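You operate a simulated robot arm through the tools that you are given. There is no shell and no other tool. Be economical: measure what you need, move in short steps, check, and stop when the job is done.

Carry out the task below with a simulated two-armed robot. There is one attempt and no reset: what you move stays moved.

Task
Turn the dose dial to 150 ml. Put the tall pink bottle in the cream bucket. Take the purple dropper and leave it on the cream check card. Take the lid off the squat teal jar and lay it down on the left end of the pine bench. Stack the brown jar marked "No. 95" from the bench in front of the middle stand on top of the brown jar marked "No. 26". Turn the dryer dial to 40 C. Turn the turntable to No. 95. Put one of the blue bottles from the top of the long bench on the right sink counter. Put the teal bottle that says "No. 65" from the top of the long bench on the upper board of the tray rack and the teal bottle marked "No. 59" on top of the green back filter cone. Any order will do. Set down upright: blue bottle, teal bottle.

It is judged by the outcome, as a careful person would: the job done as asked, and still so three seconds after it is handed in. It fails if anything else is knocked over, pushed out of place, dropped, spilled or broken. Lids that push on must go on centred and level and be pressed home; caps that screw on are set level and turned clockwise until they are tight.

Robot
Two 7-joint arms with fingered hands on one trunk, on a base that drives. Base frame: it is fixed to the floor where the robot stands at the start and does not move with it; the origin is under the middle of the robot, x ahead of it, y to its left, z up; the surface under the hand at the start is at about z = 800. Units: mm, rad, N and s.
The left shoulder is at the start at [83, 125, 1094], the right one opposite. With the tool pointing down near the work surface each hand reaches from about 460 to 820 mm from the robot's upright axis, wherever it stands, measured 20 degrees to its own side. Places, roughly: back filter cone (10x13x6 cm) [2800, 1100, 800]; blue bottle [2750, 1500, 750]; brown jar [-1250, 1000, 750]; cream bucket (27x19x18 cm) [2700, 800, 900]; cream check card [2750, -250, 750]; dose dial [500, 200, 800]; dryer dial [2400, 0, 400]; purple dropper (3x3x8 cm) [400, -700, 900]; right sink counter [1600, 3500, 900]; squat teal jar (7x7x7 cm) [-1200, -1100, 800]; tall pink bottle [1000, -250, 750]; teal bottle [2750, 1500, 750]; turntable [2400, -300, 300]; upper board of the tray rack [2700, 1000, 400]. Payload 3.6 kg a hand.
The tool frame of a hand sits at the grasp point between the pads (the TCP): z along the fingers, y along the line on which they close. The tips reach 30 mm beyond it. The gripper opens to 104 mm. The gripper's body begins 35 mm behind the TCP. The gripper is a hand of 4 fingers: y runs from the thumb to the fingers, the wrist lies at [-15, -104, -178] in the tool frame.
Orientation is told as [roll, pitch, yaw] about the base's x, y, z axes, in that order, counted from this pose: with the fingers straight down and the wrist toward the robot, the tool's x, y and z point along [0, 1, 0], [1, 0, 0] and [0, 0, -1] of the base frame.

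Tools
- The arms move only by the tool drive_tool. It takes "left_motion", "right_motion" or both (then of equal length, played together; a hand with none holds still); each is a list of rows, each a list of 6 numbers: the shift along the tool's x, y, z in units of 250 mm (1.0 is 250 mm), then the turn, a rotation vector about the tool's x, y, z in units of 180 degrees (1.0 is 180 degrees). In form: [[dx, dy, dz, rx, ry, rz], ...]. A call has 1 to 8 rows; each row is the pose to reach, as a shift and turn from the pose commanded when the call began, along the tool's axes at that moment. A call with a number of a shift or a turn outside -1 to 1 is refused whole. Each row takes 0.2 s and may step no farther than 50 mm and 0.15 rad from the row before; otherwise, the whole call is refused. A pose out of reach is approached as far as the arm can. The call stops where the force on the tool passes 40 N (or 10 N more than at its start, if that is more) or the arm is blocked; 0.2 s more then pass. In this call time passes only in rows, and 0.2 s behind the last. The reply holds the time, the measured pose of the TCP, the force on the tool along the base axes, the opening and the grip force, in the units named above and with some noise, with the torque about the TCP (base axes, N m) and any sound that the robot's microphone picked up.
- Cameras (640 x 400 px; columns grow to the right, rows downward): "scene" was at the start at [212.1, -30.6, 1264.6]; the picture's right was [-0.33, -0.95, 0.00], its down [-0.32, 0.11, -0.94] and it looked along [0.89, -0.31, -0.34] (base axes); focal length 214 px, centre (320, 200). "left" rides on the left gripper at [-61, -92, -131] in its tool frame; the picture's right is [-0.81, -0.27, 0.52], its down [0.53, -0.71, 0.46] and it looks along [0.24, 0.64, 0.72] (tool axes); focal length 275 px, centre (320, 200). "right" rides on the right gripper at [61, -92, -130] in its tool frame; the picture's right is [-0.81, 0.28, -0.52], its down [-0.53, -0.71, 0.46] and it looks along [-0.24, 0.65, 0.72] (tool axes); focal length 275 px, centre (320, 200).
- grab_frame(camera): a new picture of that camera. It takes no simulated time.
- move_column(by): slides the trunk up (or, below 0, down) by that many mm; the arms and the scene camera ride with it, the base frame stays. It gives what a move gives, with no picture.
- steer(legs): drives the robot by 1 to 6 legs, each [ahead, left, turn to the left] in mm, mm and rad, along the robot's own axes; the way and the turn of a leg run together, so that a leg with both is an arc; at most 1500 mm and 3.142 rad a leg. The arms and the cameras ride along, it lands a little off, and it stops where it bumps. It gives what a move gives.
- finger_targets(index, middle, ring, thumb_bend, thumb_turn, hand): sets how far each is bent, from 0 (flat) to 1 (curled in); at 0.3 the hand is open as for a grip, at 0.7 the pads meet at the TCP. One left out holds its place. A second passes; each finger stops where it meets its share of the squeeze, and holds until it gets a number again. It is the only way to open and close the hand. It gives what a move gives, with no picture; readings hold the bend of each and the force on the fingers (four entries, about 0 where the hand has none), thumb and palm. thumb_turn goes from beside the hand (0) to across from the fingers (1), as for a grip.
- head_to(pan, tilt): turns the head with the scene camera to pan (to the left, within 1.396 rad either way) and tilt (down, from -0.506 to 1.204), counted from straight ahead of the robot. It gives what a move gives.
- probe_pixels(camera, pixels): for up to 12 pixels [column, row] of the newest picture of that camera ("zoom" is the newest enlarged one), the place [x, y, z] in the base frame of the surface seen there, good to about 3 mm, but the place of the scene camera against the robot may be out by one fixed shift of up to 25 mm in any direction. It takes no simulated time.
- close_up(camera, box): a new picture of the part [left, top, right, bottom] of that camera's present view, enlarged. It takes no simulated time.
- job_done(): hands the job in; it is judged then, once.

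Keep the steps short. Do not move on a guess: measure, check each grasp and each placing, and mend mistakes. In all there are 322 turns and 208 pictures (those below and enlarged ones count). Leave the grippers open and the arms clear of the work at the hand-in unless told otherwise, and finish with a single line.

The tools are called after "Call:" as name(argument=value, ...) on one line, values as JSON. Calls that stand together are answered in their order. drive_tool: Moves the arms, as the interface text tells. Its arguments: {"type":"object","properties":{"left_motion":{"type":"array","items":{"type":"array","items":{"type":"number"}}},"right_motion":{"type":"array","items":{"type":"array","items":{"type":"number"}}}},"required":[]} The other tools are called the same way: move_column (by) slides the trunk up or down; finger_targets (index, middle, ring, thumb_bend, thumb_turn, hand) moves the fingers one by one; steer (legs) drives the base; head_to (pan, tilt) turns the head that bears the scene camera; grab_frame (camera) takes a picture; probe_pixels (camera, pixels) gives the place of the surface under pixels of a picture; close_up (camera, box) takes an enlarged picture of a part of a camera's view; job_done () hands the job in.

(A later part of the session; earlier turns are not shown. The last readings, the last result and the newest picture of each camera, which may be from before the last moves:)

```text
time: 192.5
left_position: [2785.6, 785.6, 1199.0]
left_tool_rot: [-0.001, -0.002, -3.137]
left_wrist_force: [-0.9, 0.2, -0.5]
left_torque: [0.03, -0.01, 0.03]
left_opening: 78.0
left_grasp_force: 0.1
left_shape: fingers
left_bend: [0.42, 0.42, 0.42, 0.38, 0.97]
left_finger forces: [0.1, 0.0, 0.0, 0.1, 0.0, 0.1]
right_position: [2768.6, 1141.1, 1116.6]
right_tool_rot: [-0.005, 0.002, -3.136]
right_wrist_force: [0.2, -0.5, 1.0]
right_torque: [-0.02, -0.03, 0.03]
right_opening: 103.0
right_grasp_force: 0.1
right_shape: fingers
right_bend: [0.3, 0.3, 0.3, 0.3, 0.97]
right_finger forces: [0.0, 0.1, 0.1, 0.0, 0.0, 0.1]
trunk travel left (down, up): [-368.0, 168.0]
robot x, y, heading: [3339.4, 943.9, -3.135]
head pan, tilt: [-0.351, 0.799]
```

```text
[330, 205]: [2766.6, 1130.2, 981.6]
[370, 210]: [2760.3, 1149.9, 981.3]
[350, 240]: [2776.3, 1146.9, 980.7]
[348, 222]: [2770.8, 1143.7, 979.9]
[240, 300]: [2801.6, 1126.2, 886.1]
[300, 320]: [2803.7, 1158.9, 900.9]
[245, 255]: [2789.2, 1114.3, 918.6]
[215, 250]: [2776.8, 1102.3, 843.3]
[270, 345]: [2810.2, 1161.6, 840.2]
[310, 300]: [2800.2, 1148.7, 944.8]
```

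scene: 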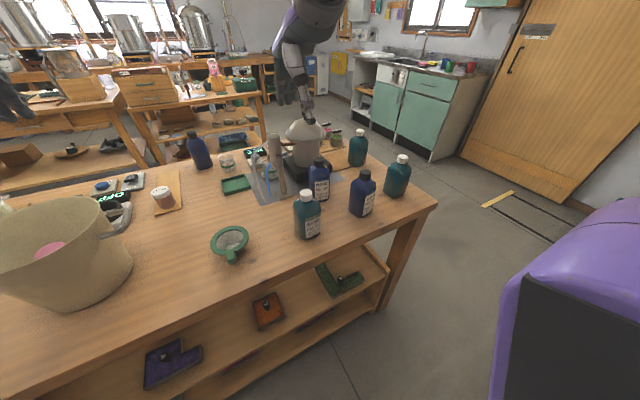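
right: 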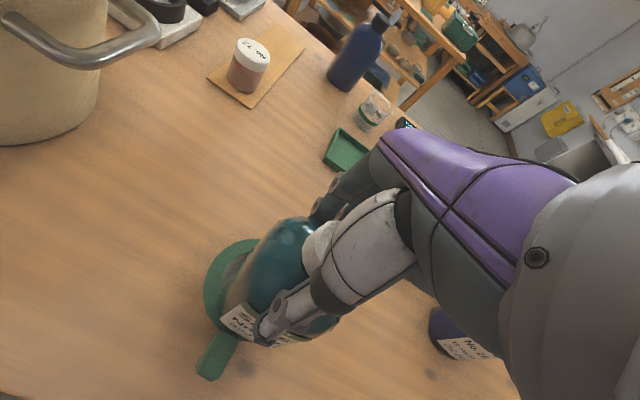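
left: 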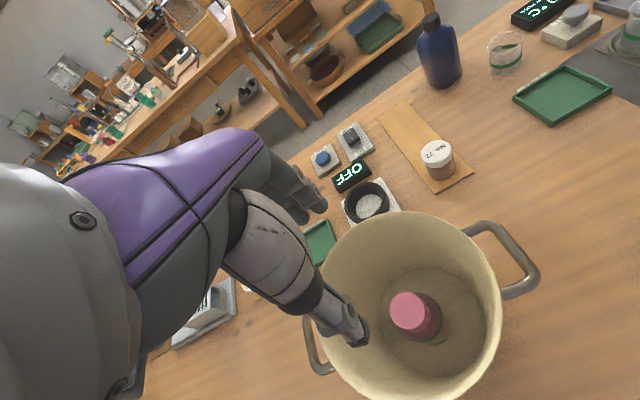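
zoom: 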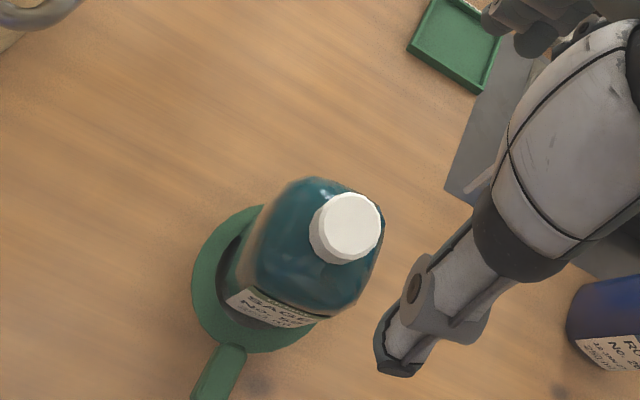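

The cap top is level at z≈981, so it stands on the rim. Next I'll move right along the bench to read the other teal labels.

Call:
drive_tool(left_motion=[[0, -0.1, 0, 0, 0, 0], [0, -0.2, 0, 0, 0, 0]], right_motion=[[0, -0.12, -0.12, 0, 0, 0], [0, -0.24, -0.24, 0, 0, 0]])

Call:
steer(legs=[[-100, -560, 0]])

Call:
head_to(pan=-0.1, tilt=0.7)

Call:
grab_frame(camera="scene")

Call:
grab_frame(camera="right")

```text
time: 193.1
left_position: [2835.2, 786.6, 1197.9]
left_tool_rot: [0.0, -0.002, -3.135]
left_wrist_force: [0.3, -0.3, 0.6]
left_torque: [0.0, 0.01, 0.0]
left_opening: 77.9
left_grasp_force: 0.0
left_shape: fingers
left_bend: [0.42, 0.42, 0.42, 0.38, 0.97]
left_finger forces: [0.1, 0.0, 0.0, 0.0, 0.0, 0.0]
right_position: [2830.6, 1141.2, 1175.7]
right_tool_rot: [-0.005, 0.004, -3.139]
right_wrist_force: [-1.1, 0.7, 0.1]
right_torque: [0.0, 0.04, -0.03]
right_opening: 102.8
right_grasp_force: 0.0
right_shape: fingers
right_bend: [0.3, 0.3, 0.3, 0.3, 0.97]
right_finger forces: [0.0, 0.0, 0.0, 0.0, 0.0, 0.1]
trunk travel left (down, up): [-368.0, 168.0]
robot x, y, heading: [3334.0, 945.3, -3.138]
head pan, tilt: [-0.351, 0.799]
```

```text
time: 198.4
left_position: [2932.3, 1339.5, 1197.7]
left_tool_rot: [-0.001, 0.002, -3.133]
left_wrist_force: [-0.1, 0.6, 0.4]
left_torque: [0.0, -0.03, 0.02]
left_opening: 78.0
left_grasp_force: 0.0
left_shape: fingers
left_bend: [0.42, 0.42, 0.42, 0.38, 0.97]
left_finger forces: [0.0, 0.0, 0.0, 0.0, 0.1, 0.0]
right_position: [2924.8, 1696.5, 1177.0]
right_tool_rot: [-0.005, 0.002, -3.133]
right_wrist_force: [0.2, 0.5, -0.8]
right_torque: [-0.03, -0.03, 0.01]
right_opening: 102.9
right_grasp_force: 0.0
right_shape: fingers
right_bend: [0.3, 0.3, 0.3, 0.3, 0.97]
right_finger forces: [0.1, 0.1, 0.0, 0.0, 0.0, 0.0]
trunk travel left (down, up): [-368.0, 168.0]
robot x, y, heading: [3430.8, 1500.8, -3.13]
head pan, tilt: [-0.351, 0.799]
```

```text
time: 199.2
left_position: [2933.0, 1340.1, 1197.2]
left_tool_rot: [0.002, -0.002, -3.133]
left_wrist_force: [-0.9, -0.1, 0.1]
left_torque: [0.02, 0.0, -0.02]
left_opening: 78.0
left_grasp_force: 0.0
left_shape: fingers
left_bend: [0.42, 0.42, 0.42, 0.38, 0.97]
left_finger forces: [0.0, 0.0, 0.0, 0.1, 0.0, 0.1]
right_position: [2925.0, 1696.6, 1176.7]
right_tool_rot: [-0.006, 0.002, -3.136]
right_wrist_force: [0.6, 0.3, 0.6]
right_torque: [0.02, 0.0, 0.03]
right_opening: 102.9
right_grasp_force: 0.0
right_shape: fingers
right_bend: [0.3, 0.3, 0.3, 0.3, 0.97]
right_finger forces: [0.0, 0.1, 0.0, 0.0, 0.0, 0.0]
trunk travel left (down, up): [-368.0, 168.0]
robot x, y, heading: [3436.1, 1502.3, -3.137]
head pan, tilt: [-0.099, 0.7]
```

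```text
115 pictures are left
```

scene: 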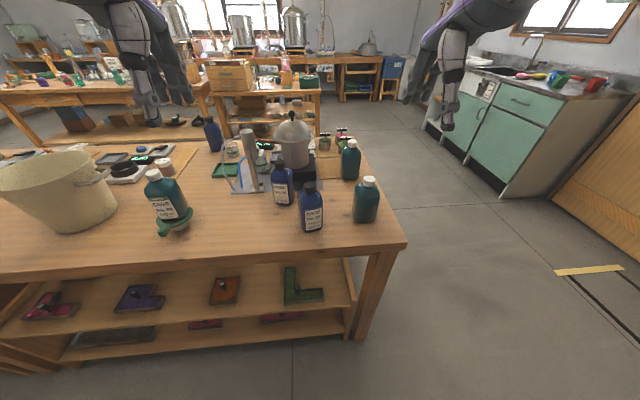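

```text
114 pictures are left
```

right: 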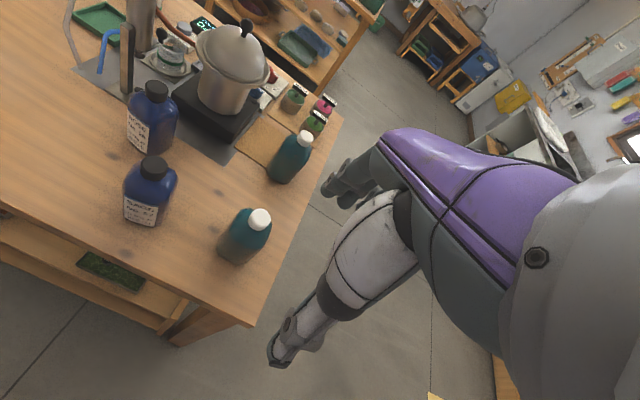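

The labels of the other two teal bottles face away. I'll drive round to the bench's left end and look from there.

Call:
steer(legs=[[0, -850, 0], [630, 0, 0], [0, 0, 1.571]])

Call:
head_to(pan=0.0, tilt=0.65)

Call:
grab_frame(camera="scene")

```text
time: 213.9
left_position: [2951.8, 1841.6, 1197.3]
left_tool_rot: [-0.001, -0.001, -1.56]
left_wrist_force: [-0.3, -0.2, 0.0]
left_torque: [0.0, -0.02, 0.02]
left_opening: 77.9
left_grasp_force: 0.0
left_shape: fingers
left_bend: [0.42, 0.42, 0.42, 0.38, 0.97]
left_finger forces: [0.0, 0.1, 0.0, 0.1, 0.0, 0.2]
right_position: [2594.3, 1831.7, 1177.3]
right_tool_rot: [-0.006, 0.0, -1.564]
right_wrist_force: [-0.3, -0.6, -0.5]
right_torque: [-0.03, -0.02, 0.02]
right_opening: 103.0
right_grasp_force: 0.0
right_shape: fingers
right_bend: [0.3, 0.3, 0.3, 0.3, 0.97]
right_finger forces: [0.1, 0.1, 0.0, 0.0, 0.0, 0.0]
trunk travel left (down, up): [-368.0, 168.0]
robot x, y, heading: [2792.1, 2338.1, -1.563]
head pan, tilt: [-0.099, 0.7]
```

```text
time: 214.6
left_position: [2950.3, 1840.5, 1196.9]
left_tool_rot: [-0.001, -0.002, -1.561]
left_wrist_force: [0.6, 0.5, 0.8]
left_torque: [0.0, 0.04, 0.01]
left_opening: 78.2
left_grasp_force: 0.0
left_shape: fingers
left_bend: [0.42, 0.42, 0.42, 0.38, 0.97]
left_finger forces: [0.0, 0.0, 0.1, 0.0, 0.0, 0.0]
right_position: [2593.9, 1832.1, 1176.9]
right_tool_rot: [-0.004, 0.002, -1.563]
right_wrist_force: [-0.4, -0.8, -0.2]
right_torque: [0.01, -0.03, -0.01]
right_opening: 103.1
right_grasp_force: 0.1
right_shape: fingers
right_bend: [0.3, 0.3, 0.3, 0.3, 0.97]
right_finger forces: [0.0, 0.0, 0.0, 0.1, 0.0, 0.0]
trunk travel left (down, up): [-368.0, 168.0]
robot x, y, heading: [2792.2, 2339.0, -1.569]
head pan, tilt: [0.0, 0.649]
```

```text
113 pictures are left
```

scene: 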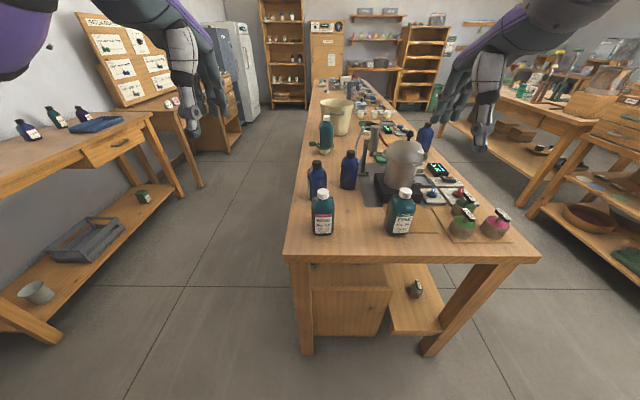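

Now the labels face me. I'll zoom on both teal bottles.

Call:
close_up(camera="scene", box=[290, 150, 440, 250])

Call:
grab_frame(camera="left")

Call:
grab_frame(camera="right")

```text
4.00 times, centred on (365, 200) of scene
```

zoom: 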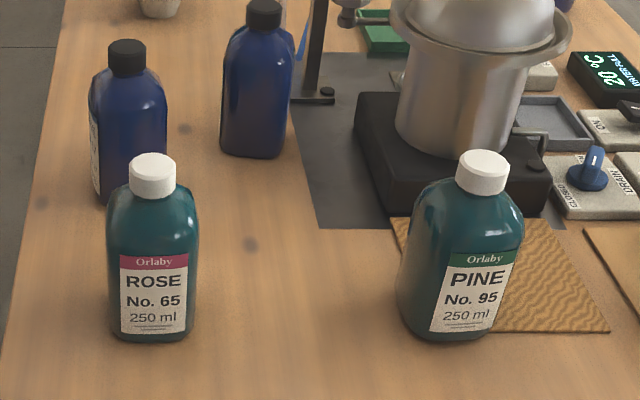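

```text
111 pictures are left
```

left: 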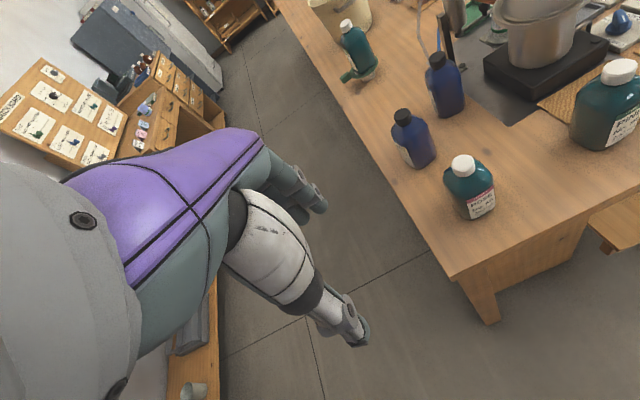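

```text
110 pictures are left
```

right: 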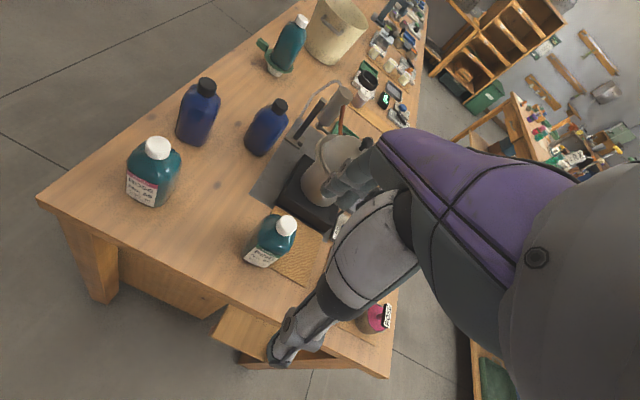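

The left teal one is No. 65 (the other is No. 95). I'll measure it and the blue bottle behind it.

Call:
probe_pixels(camera="left", pixels=[[464, 160], [470, 190], [480, 212], [449, 195], [494, 190], [402, 116], [415, 145], [437, 60], [448, 90], [460, 268], [430, 155]])

Call:
probe_pixels(camera="right", pixels=[[158, 145], [150, 190], [130, 175], [180, 165], [205, 86], [195, 120], [180, 125], [215, 110]])

```text
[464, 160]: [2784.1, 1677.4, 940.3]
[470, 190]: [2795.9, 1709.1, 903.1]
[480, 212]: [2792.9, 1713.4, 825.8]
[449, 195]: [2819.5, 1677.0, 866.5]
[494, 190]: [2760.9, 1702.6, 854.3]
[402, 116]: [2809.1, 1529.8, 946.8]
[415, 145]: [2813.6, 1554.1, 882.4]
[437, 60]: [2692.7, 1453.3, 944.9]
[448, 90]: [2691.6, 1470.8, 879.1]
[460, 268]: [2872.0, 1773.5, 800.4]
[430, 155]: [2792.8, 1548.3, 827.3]
```

```text
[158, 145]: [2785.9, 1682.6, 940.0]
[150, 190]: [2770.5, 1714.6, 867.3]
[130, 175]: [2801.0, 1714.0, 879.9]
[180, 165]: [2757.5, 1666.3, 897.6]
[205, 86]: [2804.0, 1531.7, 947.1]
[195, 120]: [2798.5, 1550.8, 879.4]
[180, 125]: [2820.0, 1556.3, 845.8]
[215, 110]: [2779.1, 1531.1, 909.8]
```

No. 65's centre is (2788,1684) and the blue one's is about (2806,1524). I'll set the base for the left hand to take No. 65.

Call:
finger_targets(hand="left", index=0.3, middle=0.3, ring=0.3, thumb_bend=0.3)

Call:
steer(legs=[[70, -190, 0]])

Call:
grab_frame(camera="left")

```text
time: 215.6
left_position: [2950.6, 1840.4, 1197.0]
left_tool_rot: [0.0, -0.002, -1.563]
left_wrist_force: [-1.1, 0.4, -0.3]
left_torque: [-0.01, 0.01, -0.01]
left_opening: 102.7
left_grasp_force: 0.0
left_shape: fingers
left_bend: [0.3, 0.3, 0.3, 0.3, 0.97]
left_finger forces: [0.1, 0.0, 0.0, 0.0, 0.0, 0.1]
right_position: [2593.3, 1831.6, 1177.1]
right_tool_rot: [-0.003, 0.002, -1.562]
right_wrist_force: [0.5, 0.0, 0.6]
right_torque: [0.01, -0.01, -0.03]
right_opening: 102.9
right_grasp_force: 0.1
right_shape: fingers
right_bend: [0.3, 0.3, 0.3, 0.3, 0.97]
right_finger forces: [0.0, 0.0, 0.1, 0.1, 0.0, 0.0]
trunk travel left (down, up): [-368.0, 168.0]
robot x, y, heading: [2787.5, 2336.7, -1.558]
head pan, tilt: [0.0, 0.649]
```

```text
time: 217.9
left_position: [2760.4, 1770.1, 1197.6]
left_tool_rot: [0.0, 0.0, -1.565]
left_wrist_force: [0.0, 0.5, 0.8]
left_torque: [-0.01, 0.0, 0.01]
left_opening: 102.7
left_grasp_force: 0.1
left_shape: fingers
left_bend: [0.3, 0.3, 0.3, 0.3, 0.97]
left_finger forces: [0.1, 0.1, 0.0, 0.1, 0.0, 0.1]
right_position: [2403.4, 1761.7, 1177.1]
right_tool_rot: [-0.006, 0.002, -1.567]
right_wrist_force: [0.8, -1.2, 0.0]
right_torque: [-0.01, -0.01, 0.0]
right_opening: 103.0
right_grasp_force: 0.0
right_shape: fingers
right_bend: [0.3, 0.3, 0.3, 0.3, 0.97]
right_finger forces: [0.1, 0.1, 0.0, 0.0, 0.0, 0.0]
trunk travel left (down, up): [-368.0, 168.0]
robot x, y, heading: [2602.2, 2270.9, -1.562]
head pan, tilt: [0.0, 0.649]
```

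```text
109 pictures are left
```

left: 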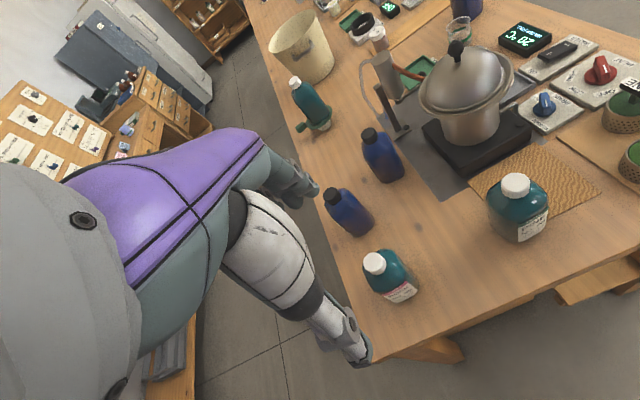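

I'll move above No. 65 and down in two steps.

Call:
drive_tool(left_motion=[[0.022, 0.08, 0.15, 0, 0, 0], [0.044, 0.16, 0.3, 0, 0, 0], [0.066, 0.245, 0.45, 0, 0, 0], [0.088, 0.33, 0.6, 0, 0, 0], [0.108, 0.409, 0.75, 0, 0, 0]])

Call:
close_up(camera="left", box=[260, 180, 500, 360])

Call:
probe_pixels(camera="zoom", pixels=[[320, 200], [300, 220], [340, 240], [280, 250], [360, 200], [250, 120], [265, 150]])

```text
time: 219.1
left_position: [2787.4, 1667.1, 1011.2]
left_tool_rot: [0.0, -0.001, -1.562]
left_wrist_force: [1.2, -0.4, 0.5]
left_torque: [-0.01, 0.04, -0.03]
left_opening: 102.9
left_grasp_force: 0.1
left_shape: fingers
left_bend: [0.3, 0.3, 0.3, 0.3, 0.97]
left_finger forces: [0.1, 0.0, 0.0, 0.0, 0.0, 0.0]
right_position: [2404.0, 1761.5, 1177.5]
right_tool_rot: [-0.01, 0.004, -1.565]
right_wrist_force: [-0.6, -0.3, -0.6]
right_torque: [0.0, 0.01, 0.03]
right_opening: 102.8
right_grasp_force: 0.0
right_shape: fingers
right_bend: [0.3, 0.3, 0.3, 0.3, 0.97]
right_finger forces: [0.0, 0.1, 0.0, 0.1, 0.1, 0.0]
trunk travel left (down, up): [-368.0, 168.0]
robot x, y, heading: [2600.3, 2267.7, -1.563]
head pan, tilt: [0.0, 0.649]
```

```text
2.22 times, centred on (380, 270) of left
```

zoom: 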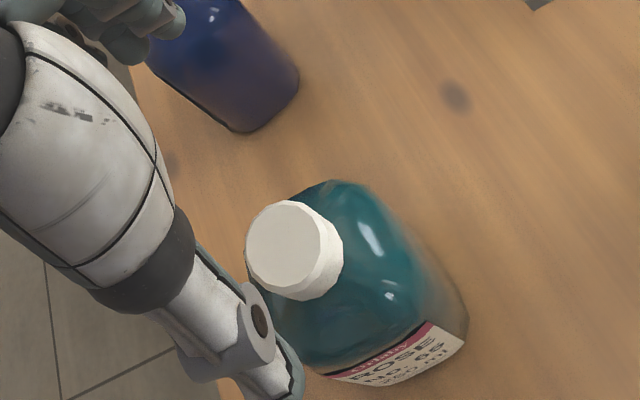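

```text
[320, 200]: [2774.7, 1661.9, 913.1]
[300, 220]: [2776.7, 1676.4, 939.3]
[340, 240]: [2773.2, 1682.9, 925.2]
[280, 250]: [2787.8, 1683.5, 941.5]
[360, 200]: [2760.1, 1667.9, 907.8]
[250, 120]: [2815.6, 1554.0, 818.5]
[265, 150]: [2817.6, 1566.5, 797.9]
```

Aligned. I'll descend with 4 mm towards the robot for thumb clearance, then close.

Call:
drive_tool(left_motion=[[0, -0.016, 0.13, 0, 0, 0], [0, -0.016, 0.27, 0, 0, 0], [0, -0.016, 0.385, 0, 0, 0]])

Call:
finger_targets(hand="left", index=0.75, middle=0.75, ring=0.75, thumb_bend=0.75)

Call:
drive_tool(left_motion=[[0, 0, -0.08, 0, 0, 0], [0, 0, -0.2, 0, 0, 0], [0, 0, -0.35, 0, 0, 0], [0, 0, -0.5, 0, 0, 0], [0, 0, -0.65, 0, 0, 0]])

Call:
grab_frame(camera="left")

```text
time: 219.9
left_position: [2788.0, 1671.7, 914.5]
left_tool_rot: [-0.001, 0.0, -1.566]
left_wrist_force: [0.4, -0.3, 0.3]
left_torque: [-0.01, 0.0, 0.02]
left_opening: 103.1
left_grasp_force: 0.0
left_shape: fingers
left_bend: [0.3, 0.3, 0.3, 0.3, 0.97]
left_finger forces: [0.1, 0.0, 0.0, 0.0, 0.0, 0.1]
right_position: [2403.8, 1762.5, 1176.1]
right_tool_rot: [-0.007, 0.004, -1.567]
right_wrist_force: [0.5, 0.4, 0.7]
right_torque: [0.0, -0.03, -0.01]
right_opening: 102.8
right_grasp_force: 0.1
right_shape: fingers
right_bend: [0.3, 0.3, 0.3, 0.3, 0.97]
right_finger forces: [0.0, 0.0, 0.0, 0.0, 0.0, 0.0]
trunk travel left (down, up): [-368.0, 168.0]
robot x, y, heading: [2597.8, 2265.9, -1.561]
head pan, tilt: [0.0, 0.649]
```

```text
time: 220.9
left_position: [2788.0, 1671.1, 914.4]
left_tool_rot: [0.0, -0.001, -1.564]
left_wrist_force: [-0.7, -1.3, -1.0]
left_torque: [-0.09, 0.04, 0.02]
left_opening: 61.2
left_grasp_force: 22.9
left_shape: fingers
left_bend: [0.53, 0.57, 0.66, 0.44, 0.93]
left_finger forces: [9.7, 7.6, 6.1, 0.0, 22.9, 0.1]
right_position: [2404.2, 1761.4, 1176.9]
right_tool_rot: [-0.005, 0.003, -1.566]
right_wrist_force: [-0.9, -0.1, -0.5]
right_torque: [0.02, 0.01, 0.01]
right_opening: 102.9
right_grasp_force: 0.0
right_shape: fingers
right_bend: [0.3, 0.3, 0.3, 0.3, 0.97]
right_finger forces: [0.0, 0.0, 0.0, 0.1, 0.0, 0.0]
trunk travel left (down, up): [-368.0, 168.0]
robot x, y, heading: [2599.8, 2268.6, -1.561]
head pan, tilt: [0.0, 0.649]
```

```text
time: 222.1
left_position: [2788.0, 1673.0, 1074.7]
left_tool_rot: [0.001, 0.001, -1.564]
left_wrist_force: [0.4, 0.1, -4.4]
left_torque: [-0.08, -0.05, 0.02]
left_opening: 61.1
left_grasp_force: 22.4
left_shape: fingers
left_bend: [0.53, 0.57, 0.66, 0.44, 0.93]
left_finger forces: [8.4, 7.3, 6.5, 0.1, 22.6, 0.0]
right_position: [2402.9, 1761.4, 1176.3]
right_tool_rot: [-0.007, 0.002, -1.566]
right_wrist_force: [0.1, 0.4, -0.5]
right_torque: [0.04, 0.02, -0.03]
right_opening: 102.6
right_grasp_force: 0.0
right_shape: fingers
right_bend: [0.3, 0.3, 0.3, 0.3, 0.97]
right_finger forces: [0.0, 0.1, 0.1, 0.0, 0.0, 0.0]
trunk travel left (down, up): [-368.0, 168.0]
robot x, y, heading: [2599.1, 2274.0, -1.567]
head pan, tilt: [0.0, 0.649]
```

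```text
107 pictures are left
```

left: 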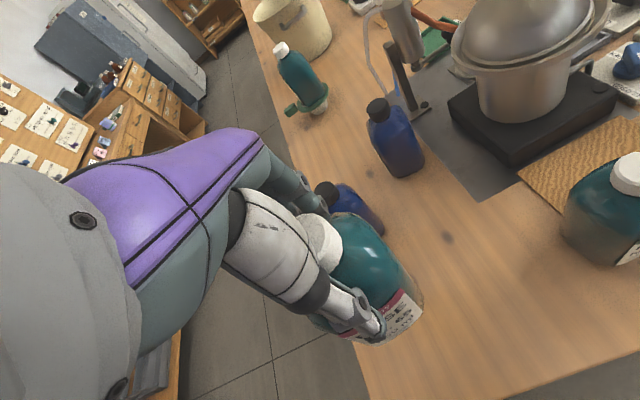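

No. 65 is in the left hand. Raising it, I'll shift the base so the right hand can take the blue bottle.

Call:
drive_tool(left_motion=[[0, -0.05, -0.16, 0, 0, 0], [0, -0.1, -0.32, 0, 0, 0], [0, -0.15, -0.5, 0, 0, 0]])

Call:
steer(legs=[[0, 400, 0], [110, 0, 0]])

Call:
grab_frame(camera="right")

```text
time: 222.9
left_position: [2789.2, 1710.5, 1202.1]
left_tool_rot: [-0.001, 0.001, -1.564]
left_wrist_force: [0.1, -0.2, -3.8]
left_torque: [-0.06, -0.02, -0.01]
left_opening: 61.1
left_grasp_force: 22.0
left_shape: fingers
left_bend: [0.53, 0.57, 0.66, 0.44, 0.93]
left_finger forces: [8.3, 7.4, 6.8, 0.0, 22.6, 0.1]
right_position: [2403.3, 1762.2, 1176.5]
right_tool_rot: [-0.006, 0.002, -1.566]
right_wrist_force: [-0.9, 0.3, -0.8]
right_torque: [-0.01, 0.0, -0.02]
right_opening: 102.9
right_grasp_force: 0.1
right_shape: fingers
right_bend: [0.3, 0.3, 0.3, 0.3, 0.97]
right_finger forces: [0.0, 0.1, 0.0, 0.0, 0.0, 0.0]
trunk travel left (down, up): [-368.0, 168.0]
robot x, y, heading: [2601.9, 2266.9, -1.566]
head pan, tilt: [0.0, 0.649]
```

```text
time: 227.8
left_position: [3193.4, 1604.2, 1200.5]
left_tool_rot: [0.0, 0.0, -1.562]
left_wrist_force: [-0.1, 0.4, -4.6]
left_torque: [-0.05, 0.01, 0.03]
left_opening: 61.0
left_grasp_force: 22.5
left_shape: fingers
left_bend: [0.53, 0.57, 0.66, 0.44, 0.93]
left_finger forces: [8.3, 7.5, 6.8, 0.0, 22.6, 0.0]
right_position: [2809.5, 1654.9, 1176.7]
right_tool_rot: [-0.007, 0.004, -1.562]
right_wrist_force: [1.0, 0.5, 0.2]
right_torque: [0.01, -0.01, 0.01]
right_opening: 103.0
right_grasp_force: 0.0
right_shape: fingers
right_bend: [0.3, 0.3, 0.3, 0.3, 0.97]
right_finger forces: [0.0, 0.1, 0.0, 0.0, 0.0, 0.0]
trunk travel left (down, up): [-368.0, 168.0]
robot x, y, heading: [3005.5, 2167.2, -1.558]
head pan, tilt: [0.0, 0.649]
```

```text
106 pictures are left
```

right: 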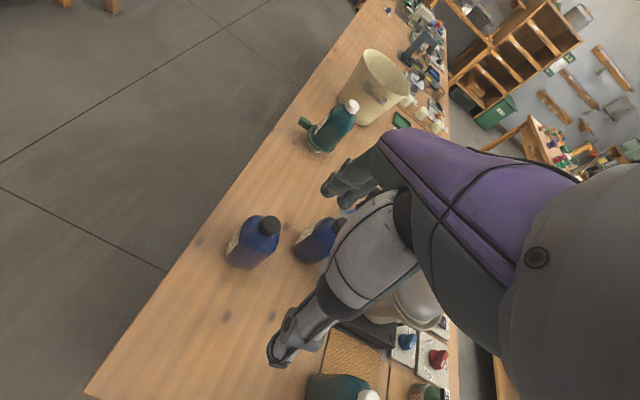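

I'll move the right hand above the blue bottle.

Call:
drive_tool(right_motion=[[-0.004, 0.115, 0.125, 0, 0, 0], [-0.008, 0.23, 0.25, 0, 0, 0], [-0.012, 0.345, 0.375, 0, 0, 0], [-0.016, 0.46, 0.5, 0, 0, 0], [-0.018, 0.572, 0.62, 0, 0, 0]])

Call:
close_up(camera="right", box=[160, 180, 400, 360])

Call:
probe_pixels(camera="zoom", pixels=[[320, 200], [300, 220], [260, 200], [340, 240], [280, 260], [300, 150], [240, 240], [360, 200]])

```text
time: 229.0
left_position: [3193.2, 1602.3, 1199.8]
left_tool_rot: [-0.002, -0.001, -1.56]
left_wrist_force: [0.4, -0.3, -4.1]
left_torque: [-0.02, -0.01, -0.01]
left_opening: 60.9
left_grasp_force: 22.4
left_shape: fingers
left_bend: [0.53, 0.57, 0.66, 0.44, 0.93]
left_finger forces: [8.3, 7.5, 6.8, 0.0, 22.5, 0.1]
right_position: [2805.1, 1510.8, 1020.9]
right_tool_rot: [-0.006, 0.004, -1.561]
right_wrist_force: [0.1, 0.0, -0.1]
right_torque: [0.01, -0.02, 0.04]
right_opening: 102.9
right_grasp_force: 0.2
right_shape: fingers
right_bend: [0.3, 0.3, 0.3, 0.3, 0.97]
right_finger forces: [0.0, 0.0, 0.0, 0.1, 0.1, 0.1]
trunk travel left (down, up): [-368.0, 168.0]
robot x, y, heading: [3004.1, 2162.2, -1.562]
head pan, tilt: [0.0, 0.649]
```

```text
2.22 times, centred on (280, 270) of right
```

zoom: 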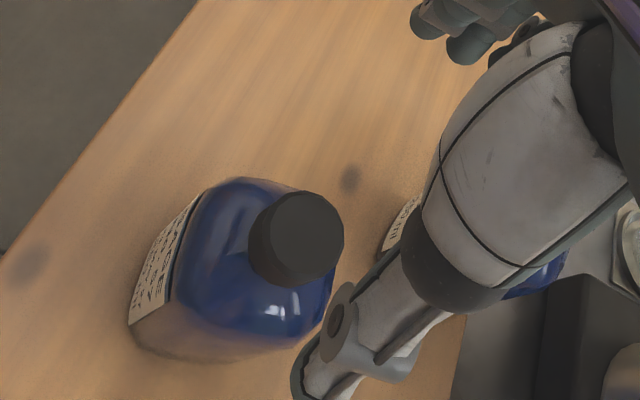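

```text
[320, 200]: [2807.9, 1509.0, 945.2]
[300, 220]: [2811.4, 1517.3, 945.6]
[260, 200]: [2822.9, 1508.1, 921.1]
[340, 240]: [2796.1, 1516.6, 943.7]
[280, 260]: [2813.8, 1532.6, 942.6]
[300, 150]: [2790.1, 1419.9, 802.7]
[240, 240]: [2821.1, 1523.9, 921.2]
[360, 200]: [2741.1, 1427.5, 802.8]
```

The cap centre is (2808,1521), top 946. I'll descend and close.

Call:
drive_tool(right_motion=[[0.004, 0, 0.14, 0, 0, 0], [0.008, 0, 0.28, 0, 0, 0], [0.008, 0, 0.41, 0, 0, 0]])

Call:
finger_targets(hand="right", index=0.75, middle=0.75, ring=0.75, thumb_bend=0.75)

Call:
drive_tool(right_motion=[[0, 0, -0.08, 0, 0, 0], [0, 0, -0.2, 0, 0, 0], [0, 0, -0.35, 0, 0, 0], [0, 0, -0.5, 0, 0, 0], [0, 0, -0.65, 0, 0, 0], [0, 0, -0.8, 0, 0, 0], [0, 0, -0.95, 0, 0, 0]])

Call:
grab_frame(camera="right")

```text
time: 229.8
left_position: [3195.0, 1602.0, 1199.3]
left_tool_rot: [0.0, 0.0, -1.56]
left_wrist_force: [0.2, -0.5, -4.3]
left_torque: [-0.08, -0.04, 0.01]
left_opening: 61.2
left_grasp_force: 22.2
left_shape: fingers
left_bend: [0.53, 0.57, 0.66, 0.44, 0.93]
left_finger forces: [8.3, 7.5, 6.8, 0.0, 22.3, 0.1]
right_position: [2807.4, 1512.4, 919.4]
right_tool_rot: [-0.006, 0.002, -1.562]
right_wrist_force: [-0.2, 0.7, 0.0]
right_torque: [0.04, -0.02, 0.04]
right_opening: 103.0
right_grasp_force: 0.0
right_shape: fingers
right_bend: [0.3, 0.3, 0.3, 0.3, 0.97]
right_finger forces: [0.0, 0.0, 0.0, 0.0, 0.0, 0.1]
trunk travel left (down, up): [-368.0, 168.0]
robot x, y, heading: [3005.8, 2163.6, -1.557]
head pan, tilt: [0.0, 0.649]
```

```text
time: 230.8
left_position: [3193.8, 1603.2, 1201.8]
left_tool_rot: [-0.001, -0.001, -1.561]
left_wrist_force: [-0.3, -0.6, -4.4]
left_torque: [-0.04, -0.04, 0.02]
left_opening: 61.2
left_grasp_force: 22.8
left_shape: fingers
left_bend: [0.53, 0.57, 0.66, 0.44, 0.93]
left_finger forces: [8.3, 7.5, 6.8, 0.0, 22.3, 0.0]
right_position: [2807.0, 1512.7, 919.7]
right_tool_rot: [-0.006, 0.002, -1.562]
right_wrist_force: [0.1, -0.8, 1.0]
right_torque: [-0.07, 0.0, -0.01]
right_opening: 58.8
right_grasp_force: 22.9
right_shape: fingers
right_bend: [0.53, 0.55, 0.73, 0.46, 0.92]
right_finger forces: [8.7, 7.4, 10.3, 0.0, 19.3, 0.0]
trunk travel left (down, up): [-368.0, 168.0]
robot x, y, heading: [3002.8, 2163.6, -1.56]
head pan, tilt: [0.0, 0.649]
```

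```text
time: 232.4
left_position: [3193.0, 1603.6, 1199.7]
left_tool_rot: [0.001, -0.001, -1.56]
left_wrist_force: [-0.2, -1.0, -4.1]
left_torque: [-0.05, 0.01, -0.01]
left_opening: 61.1
left_grasp_force: 22.6
left_shape: fingers
left_bend: [0.53, 0.57, 0.66, 0.44, 0.93]
left_finger forces: [8.3, 7.6, 6.8, 0.0, 22.4, 0.1]
right_position: [2808.8, 1511.7, 1157.3]
right_tool_rot: [-0.004, 0.005, -1.561]
right_wrist_force: [0.9, 0.2, -4.6]
right_torque: [-0.03, 0.03, 0.01]
right_opening: 58.7
right_grasp_force: 21.7
right_shape: fingers
right_bend: [0.53, 0.55, 0.73, 0.45, 0.92]
right_finger forces: [7.7, 7.2, 9.9, 0.1, 18.9, 0.1]
trunk travel left (down, up): [-368.0, 168.0]
robot x, y, heading: [3004.2, 2161.5, -1.562]
head pan, tilt: [0.0, 0.649]
```

```text
104 pictures are left
```

right: 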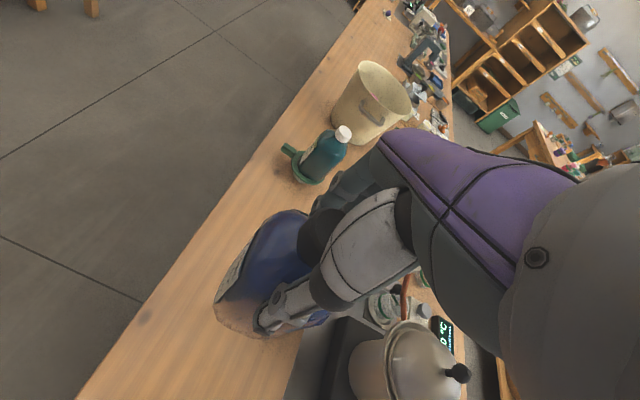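

The blue bottle is held. I'll back off, turn to face the sink wall, and approach.

Call:
steer(legs=[[-300, 0, 0], [0, 0, 3.14], [0, 1200, 0]])

Call:
head_to(pan=0.0, tilt=0.45)

Call:
grab_frame(camera="scene")

```text
time: 252.2
left_position: [1623.8, 3041.4, 1200.1]
left_tool_rot: [0.0, 0.0, 1.558]
left_wrist_force: [-0.3, 0.4, -3.9]
left_torque: [0.01, 0.01, 0.06]
left_opening: 60.3
left_grasp_force: 22.1
left_shape: fingers
left_bend: [0.53, 0.57, 0.67, 0.44, 0.93]
left_finger forces: [7.7, 7.0, 7.2, 0.0, 21.2, 0.0]
right_position: [2012.0, 3124.9, 1155.7]
right_tool_rot: [-0.004, 0.003, 1.557]
right_wrist_force: [-0.2, 0.1, -4.9]
right_torque: [0.06, -0.04, 0.0]
right_opening: 58.0
right_grasp_force: 20.3
right_shape: fingers
right_bend: [0.54, 0.56, 0.74, 0.45, 0.92]
right_finger forces: [7.2, 6.8, 9.2, 0.0, 17.2, 0.0]
trunk travel left (down, up): [-368.0, 168.0]
robot x, y, heading: [1798.6, 2475.6, 1.564]
head pan, tilt: [0.0, 0.649]
```

```text
time: 252.9
left_position: [1623.9, 3041.3, 1199.1]
left_tool_rot: [0.002, 0.001, 1.558]
left_wrist_force: [-0.6, -0.1, -5.3]
left_torque: [0.03, 0.03, -0.01]
left_opening: 60.5
left_grasp_force: 21.4
left_shape: fingers
left_bend: [0.53, 0.57, 0.67, 0.44, 0.93]
left_finger forces: [7.7, 7.1, 7.1, 0.1, 21.4, 0.1]
right_position: [2011.7, 3123.6, 1156.5]
right_tool_rot: [-0.005, 0.004, 1.558]
right_wrist_force: [0.1, 0.7, -3.4]
right_torque: [0.01, -0.05, 0.01]
right_opening: 58.1
right_grasp_force: 20.2
right_shape: fingers
right_bend: [0.54, 0.56, 0.74, 0.45, 0.92]
right_finger forces: [7.1, 6.8, 9.2, 0.0, 17.3, 0.0]
trunk travel left (down, up): [-368.0, 168.0]
robot x, y, heading: [1803.6, 2478.3, 1.554]
head pan, tilt: [0.0, 0.45]
```

```text
103 pictures are left
```

scene: 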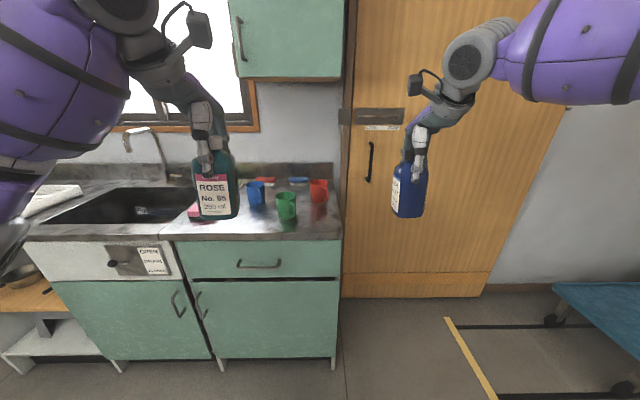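

The right counter (with three mugs) is at (250,215). I'll measure its surface for a free spot.

Call:
probe_pixels(camera="scene", pixels=[[180, 238], [338, 236], [250, 225], [320, 225], [286, 205], [318, 190], [256, 190], [335, 200], [265, 238], [265, 250], [305, 215], [230, 228]])

Call:
grab_frame(camera="left")

```text
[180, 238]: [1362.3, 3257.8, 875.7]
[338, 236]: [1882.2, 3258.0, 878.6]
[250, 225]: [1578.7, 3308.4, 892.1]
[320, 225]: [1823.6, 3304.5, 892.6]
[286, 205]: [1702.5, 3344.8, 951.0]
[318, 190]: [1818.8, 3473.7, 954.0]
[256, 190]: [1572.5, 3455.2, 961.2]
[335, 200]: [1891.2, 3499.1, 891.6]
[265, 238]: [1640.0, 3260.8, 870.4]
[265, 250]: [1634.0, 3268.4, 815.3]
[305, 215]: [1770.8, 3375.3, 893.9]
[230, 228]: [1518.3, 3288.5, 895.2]
```

```text
102 pictures are left
```

left: 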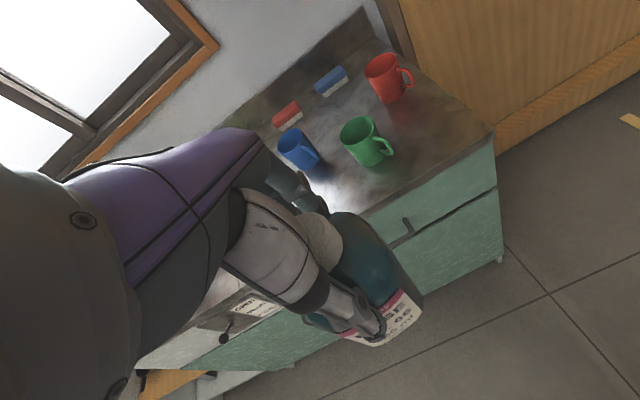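

I'll check with the left hand camera: counter height, edges and mugs.

Call:
probe_pixels(camera="left", pixels=[[430, 145], [490, 130], [410, 75], [365, 150], [390, 90], [360, 130], [400, 195], [440, 120], [455, 135]])

```text
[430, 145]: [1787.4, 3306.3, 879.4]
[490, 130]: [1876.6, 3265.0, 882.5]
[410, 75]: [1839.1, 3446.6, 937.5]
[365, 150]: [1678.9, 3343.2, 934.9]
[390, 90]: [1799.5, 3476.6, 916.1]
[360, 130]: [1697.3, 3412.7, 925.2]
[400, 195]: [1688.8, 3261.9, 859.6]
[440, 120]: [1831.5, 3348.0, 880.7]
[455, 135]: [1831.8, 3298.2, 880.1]
```

The counter is at z=880. The free spot at (1822,3345) is clear of the mugs. I'll bring the base so the right hand comes over it.

Call:
steer(legs=[[0, 190, 0], [225, 0, 0]])

Call:
grab_frame(camera="right")

Call:
grab_frame(camera="scene")

```text
time: 256.5
left_position: [1438.0, 3266.1, 1200.7]
left_tool_rot: [0.0, -0.003, 1.559]
left_wrist_force: [-0.3, 0.6, -4.8]
left_torque: [0.06, 0.03, -0.01]
left_opening: 60.5
left_grasp_force: 22.0
left_shape: fingers
left_bend: [0.53, 0.57, 0.67, 0.44, 0.93]
left_finger forces: [7.8, 7.2, 7.1, 0.1, 21.3, 0.1]
right_position: [1824.3, 3348.8, 1157.1]
right_tool_rot: [-0.004, 0.002, 1.558]
right_wrist_force: [1.0, 0.3, -5.0]
right_torque: [0.04, 0.01, -0.01]
right_opening: 57.9
right_grasp_force: 20.5
right_shape: fingers
right_bend: [0.54, 0.56, 0.74, 0.45, 0.92]
right_finger forces: [7.3, 6.9, 9.1, 0.0, 17.3, 0.1]
trunk travel left (down, up): [-368.0, 168.0]
robot x, y, heading: [1610.8, 2704.2, 1.558]
head pan, tilt: [0.0, 0.45]
```

```text
101 pictures are left
```

right: 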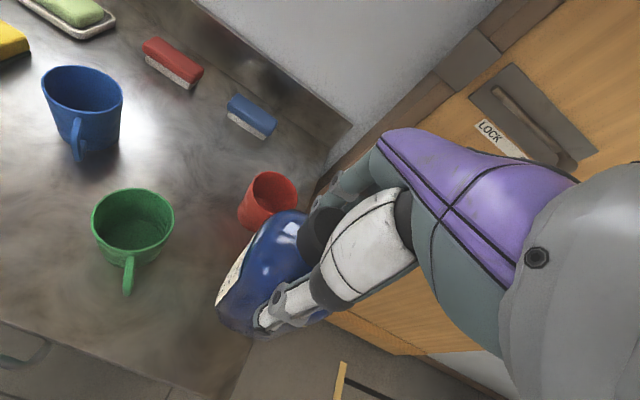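

```text
100 pictures are left
```

scene: 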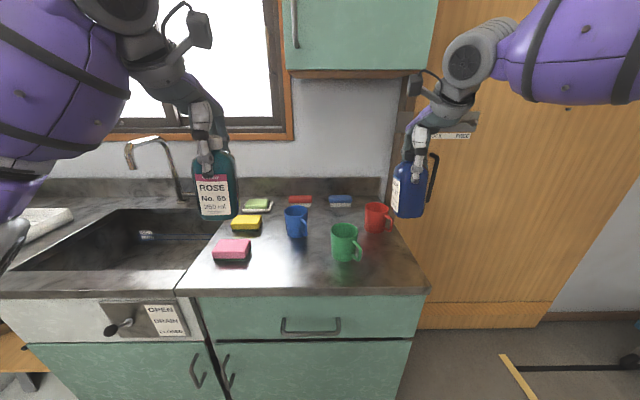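

I'll check the red mug's near points and the counter beneath the bottle.

Call:
probe_pixels(camera="right", pixels=[[250, 222], [272, 188], [292, 195], [240, 208], [230, 350], [200, 300], [170, 235], [240, 380]])

```text
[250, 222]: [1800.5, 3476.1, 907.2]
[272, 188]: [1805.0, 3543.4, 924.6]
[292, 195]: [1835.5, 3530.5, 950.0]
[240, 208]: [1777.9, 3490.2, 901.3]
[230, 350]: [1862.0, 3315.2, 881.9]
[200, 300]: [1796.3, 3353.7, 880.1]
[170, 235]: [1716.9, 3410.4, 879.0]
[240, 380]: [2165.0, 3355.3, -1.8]
```

Clear. I'll lower to just above the counter.

Call:
drive_tool(right_motion=[[0.016, 0, 0.15, 0, 0, 0], [0.016, 0, 0.3, 0, 0, 0], [0.016, 0, 0.45, 0, 0, 0], [0.016, 0, 0.56, 0, 0, 0], [0.016, 0, 0.605, 0, 0, 0]])

Call:
drive_tool(right_motion=[[0, 0, 0.008, 0, 0, 0], [0, 0, 0.016, 0, 0, 0], [0, 0, 0.024, 0, 0, 0]])

```text
time: 257.7
left_position: [1437.1, 3265.2, 1201.0]
left_tool_rot: [0.0, 0.0, 1.558]
left_wrist_force: [0.2, -0.1, -4.3]
left_torque: [0.07, -0.03, 0.0]
left_opening: 60.2
left_grasp_force: 21.6
left_shape: fingers
left_bend: [0.53, 0.57, 0.67, 0.44, 0.93]
left_finger forces: [7.7, 7.2, 7.2, 0.1, 21.3, 0.0]
right_position: [1821.5, 3349.0, 1004.2]
right_tool_rot: [-0.006, 0.002, 1.557]
right_wrist_force: [0.9, -0.1, -4.1]
right_torque: [0.03, -0.01, 0.01]
right_opening: 57.6
right_grasp_force: 20.2
right_shape: fingers
right_bend: [0.54, 0.56, 0.74, 0.45, 0.92]
right_finger forces: [7.2, 6.7, 8.8, 0.1, 17.1, 0.0]
trunk travel left (down, up): [-368.0, 168.0]
robot x, y, heading: [1614.8, 2703.7, 1.563]
head pan, tilt: [0.0, 0.45]
```

```text
time: 258.5
left_position: [1438.1, 3263.3, 1200.6]
left_tool_rot: [0.0, -0.001, 1.56]
left_wrist_force: [0.1, -0.2, -4.5]
left_torque: [0.08, 0.03, -0.01]
left_opening: 60.5
left_grasp_force: 22.1
left_shape: fingers
left_bend: [0.53, 0.57, 0.67, 0.44, 0.93]
left_finger forces: [7.7, 7.2, 7.3, 0.0, 21.4, 0.0]
right_position: [1821.9, 3349.2, 999.4]
right_tool_rot: [-0.006, 0.003, 1.559]
right_wrist_force: [1.0, -0.9, 2.4]
right_torque: [-0.01, -0.07, 0.04]
right_opening: 57.9
right_grasp_force: 21.8
right_shape: fingers
right_bend: [0.54, 0.56, 0.74, 0.45, 0.92]
right_finger forces: [7.2, 6.9, 10.6, 0.1, 19.0, 0.0]
trunk travel left (down, up): [-368.0, 168.0]
robot x, y, heading: [1614.0, 2703.6, 1.558]
head pan, tilt: [0.0, 0.45]
```

The counter takes the weight (-4.5 to +2.4 N). I'll release in two stages and lift away.

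Call:
finger_targets(hand="right", index=0.45, middle=0.46, ring=0.5, thumb_bend=0.36)

Call:
finger_targets(hand="right", index=0.3, middle=0.3, ring=0.3, thumb_bend=0.3)

Call:
drive_tool(right_motion=[[0, -0.01, -0.12, 0, 0, 0], [0, -0.01, -0.28, 0, 0, 0], [0, -0.01, -0.45, 0, 0, 0], [0, -0.01, -0.65, 0, 0, 0]])

Call:
grab_frame(camera="right")

```text
time: 259.5
left_position: [1436.9, 3264.2, 1199.5]
left_tool_rot: [0.0, 0.0, 1.559]
left_wrist_force: [0.7, -0.6, -4.2]
left_torque: [0.05, -0.01, -0.01]
left_opening: 60.4
left_grasp_force: 21.3
left_shape: fingers
left_bend: [0.53, 0.57, 0.67, 0.44, 0.93]
left_finger forces: [7.7, 7.2, 7.2, 0.0, 21.4, 0.1]
right_position: [1822.1, 3347.2, 998.5]
right_tool_rot: [-0.007, 0.004, 1.557]
right_wrist_force: [-0.6, 0.4, -0.7]
right_torque: [-0.03, 0.02, -0.02]
right_opening: 76.1
right_grasp_force: 0.0
right_shape: fingers
right_bend: [0.45, 0.46, 0.5, 0.36, 0.97]
right_finger forces: [0.0, 0.0, 0.0, 0.0, 0.0, 0.0]
trunk travel left (down, up): [-368.0, 168.0]
robot x, y, heading: [1615.0, 2700.0, 1.562]
head pan, tilt: [0.0, 0.45]
```

```text
time: 260.5
left_position: [1436.7, 3265.4, 1199.6]
left_tool_rot: [0.001, 0.0, 1.558]
left_wrist_force: [-1.1, 0.7, -4.2]
left_torque: [0.06, 0.0, 0.01]
left_opening: 60.5
left_grasp_force: 21.6
left_shape: fingers
left_bend: [0.53, 0.57, 0.67, 0.44, 0.93]
left_finger forces: [7.7, 7.2, 7.1, 0.1, 21.4, 0.0]
right_position: [1821.8, 3347.3, 999.8]
right_tool_rot: [-0.007, 0.005, 1.557]
right_wrist_force: [-0.2, -0.6, -0.6]
right_torque: [0.01, 0.02, 0.0]
right_opening: 102.5
right_grasp_force: 0.0
right_shape: fingers
right_bend: [0.3, 0.3, 0.3, 0.3, 0.97]
right_finger forces: [0.1, 0.0, 0.0, 0.1, 0.0, 0.0]
trunk travel left (down, up): [-368.0, 168.0]
robot x, y, heading: [1613.9, 2703.6, 1.558]
head pan, tilt: [0.0, 0.45]
```

```text
time: 261.5
left_position: [1437.8, 3265.4, 1201.1]
left_tool_rot: [0.0, -0.002, 1.558]
left_wrist_force: [0.3, -0.1, -4.0]
left_torque: [0.04, 0.04, 0.0]
left_opening: 60.4
left_grasp_force: 21.9
left_shape: fingers
left_bend: [0.53, 0.57, 0.67, 0.44, 0.93]
left_finger forces: [7.7, 7.1, 7.2, 0.0, 21.4, 0.1]
right_position: [1820.2, 3345.7, 1160.7]
right_tool_rot: [-0.006, 0.005, 1.557]
right_wrist_force: [-1.2, -0.1, 0.7]
right_torque: [0.01, -0.04, 0.0]
right_opening: 103.1
right_grasp_force: 0.1
right_shape: fingers
right_bend: [0.3, 0.3, 0.3, 0.3, 0.97]
right_finger forces: [0.1, 0.0, 0.0, 0.1, 0.1, 0.1]
trunk travel left (down, up): [-368.0, 168.0]
robot x, y, heading: [1614.3, 2702.9, 1.56]
head pan, tilt: [0.0, 0.45]
```

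```text
99 pictures are left
```

right: 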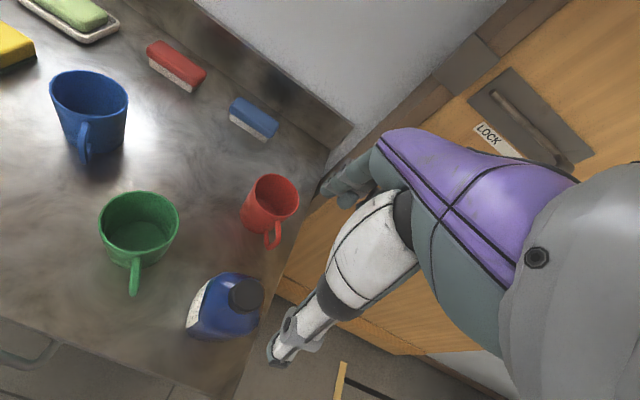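

The blue bottle stands on the right counter. Now back behind the bench to the tray rack with No. 65.

Call:
steer(legs=[[-250, 0, 0], [0, -1450, 0], [0, -400, 0], [0, 0, 1.571], [0, 1150, 0]])

Call:
head_to(pan=0.2, tilt=0.95)

Call:
grab_frame(camera="scene")

```text
time: 293.1
left_position: [2889.0, 1104.4, 1200.0]
left_tool_rot: [0.001, -0.002, 3.137]
left_wrist_force: [0.1, 0.4, -4.5]
left_torque: [0.0, 0.02, 0.01]
left_opening: 59.9
left_grasp_force: 21.2
left_shape: fingers
left_bend: [0.53, 0.58, 0.67, 0.44, 0.93]
left_finger forces: [7.5, 6.9, 7.1, 0.0, 20.5, 0.0]
right_position: [2805.4, 1486.8, 1160.9]
right_tool_rot: [-0.004, 0.003, 3.137]
right_wrist_force: [0.5, 0.2, -0.1]
right_torque: [0.02, 0.0, -0.01]
right_opening: 102.8
right_grasp_force: 0.1
right_shape: fingers
right_bend: [0.3, 0.3, 0.3, 0.3, 0.97]
right_finger forces: [0.1, 0.1, 0.1, 0.0, 0.0, 0.0]
trunk travel left (down, up): [-368.0, 168.0]
robot x, y, heading: [3451.1, 1287.4, 3.138]
head pan, tilt: [0.0, 0.45]
```

```text
time: 294.1
left_position: [2889.2, 1105.0, 1200.8]
left_tool_rot: [0.0, 0.0, 3.136]
left_wrist_force: [0.4, -0.3, -4.1]
left_torque: [-0.03, 0.07, -0.04]
left_opening: 60.0
left_grasp_force: 21.1
left_shape: fingers
left_bend: [0.53, 0.58, 0.67, 0.44, 0.93]
left_finger forces: [7.4, 6.9, 7.2, 0.1, 20.6, 0.1]
right_position: [2805.0, 1486.8, 1161.1]
right_tool_rot: [-0.005, 0.004, 3.133]
right_wrist_force: [-0.5, -0.1, 0.4]
right_torque: [0.02, 0.02, 0.02]
right_opening: 102.9
right_grasp_force: 0.0
right_shape: fingers
right_bend: [0.3, 0.3, 0.3, 0.3, 0.97]
right_finger forces: [0.0, 0.0, 0.0, 0.0, 0.0, 0.0]
trunk travel left (down, up): [-368.0, 168.0]
robot x, y, heading: [3450.7, 1285.2, 3.134]
head pan, tilt: [0.201, 0.949]
```

```text
98 pictures are left
```

scene: 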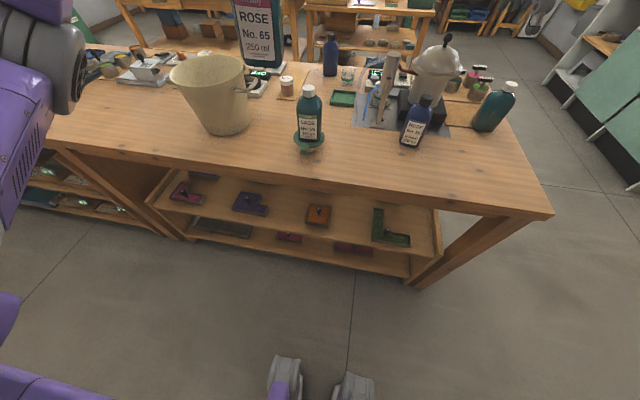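

I see the tray rack under the bench. I'll zoom and measure the upper board and its trays.

Call:
close_up(camera="scene", box=[140, 160, 460, 290])

Call:
probe_pixels(camera="scene", pixels=[[225, 215], [285, 222], [285, 210], [340, 230], [350, 215], [265, 212], [320, 222], [378, 240], [300, 187], [300, 240], [250, 250], [360, 235]])

```text
2.00 times, centred on (300, 225) of scene
```

zoom: 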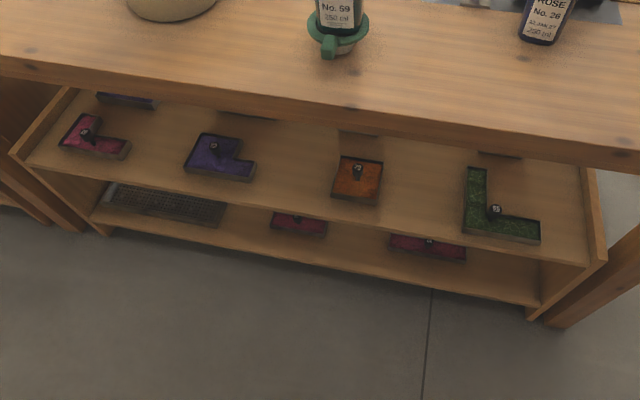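

```text
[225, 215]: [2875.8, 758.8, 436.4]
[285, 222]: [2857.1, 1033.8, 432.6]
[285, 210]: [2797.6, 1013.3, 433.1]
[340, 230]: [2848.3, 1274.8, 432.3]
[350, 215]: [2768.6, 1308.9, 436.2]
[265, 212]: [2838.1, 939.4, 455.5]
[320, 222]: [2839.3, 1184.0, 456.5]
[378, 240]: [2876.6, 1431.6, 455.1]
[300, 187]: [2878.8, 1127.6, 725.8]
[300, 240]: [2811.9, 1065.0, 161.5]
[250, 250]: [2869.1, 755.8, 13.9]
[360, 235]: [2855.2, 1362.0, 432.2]
```

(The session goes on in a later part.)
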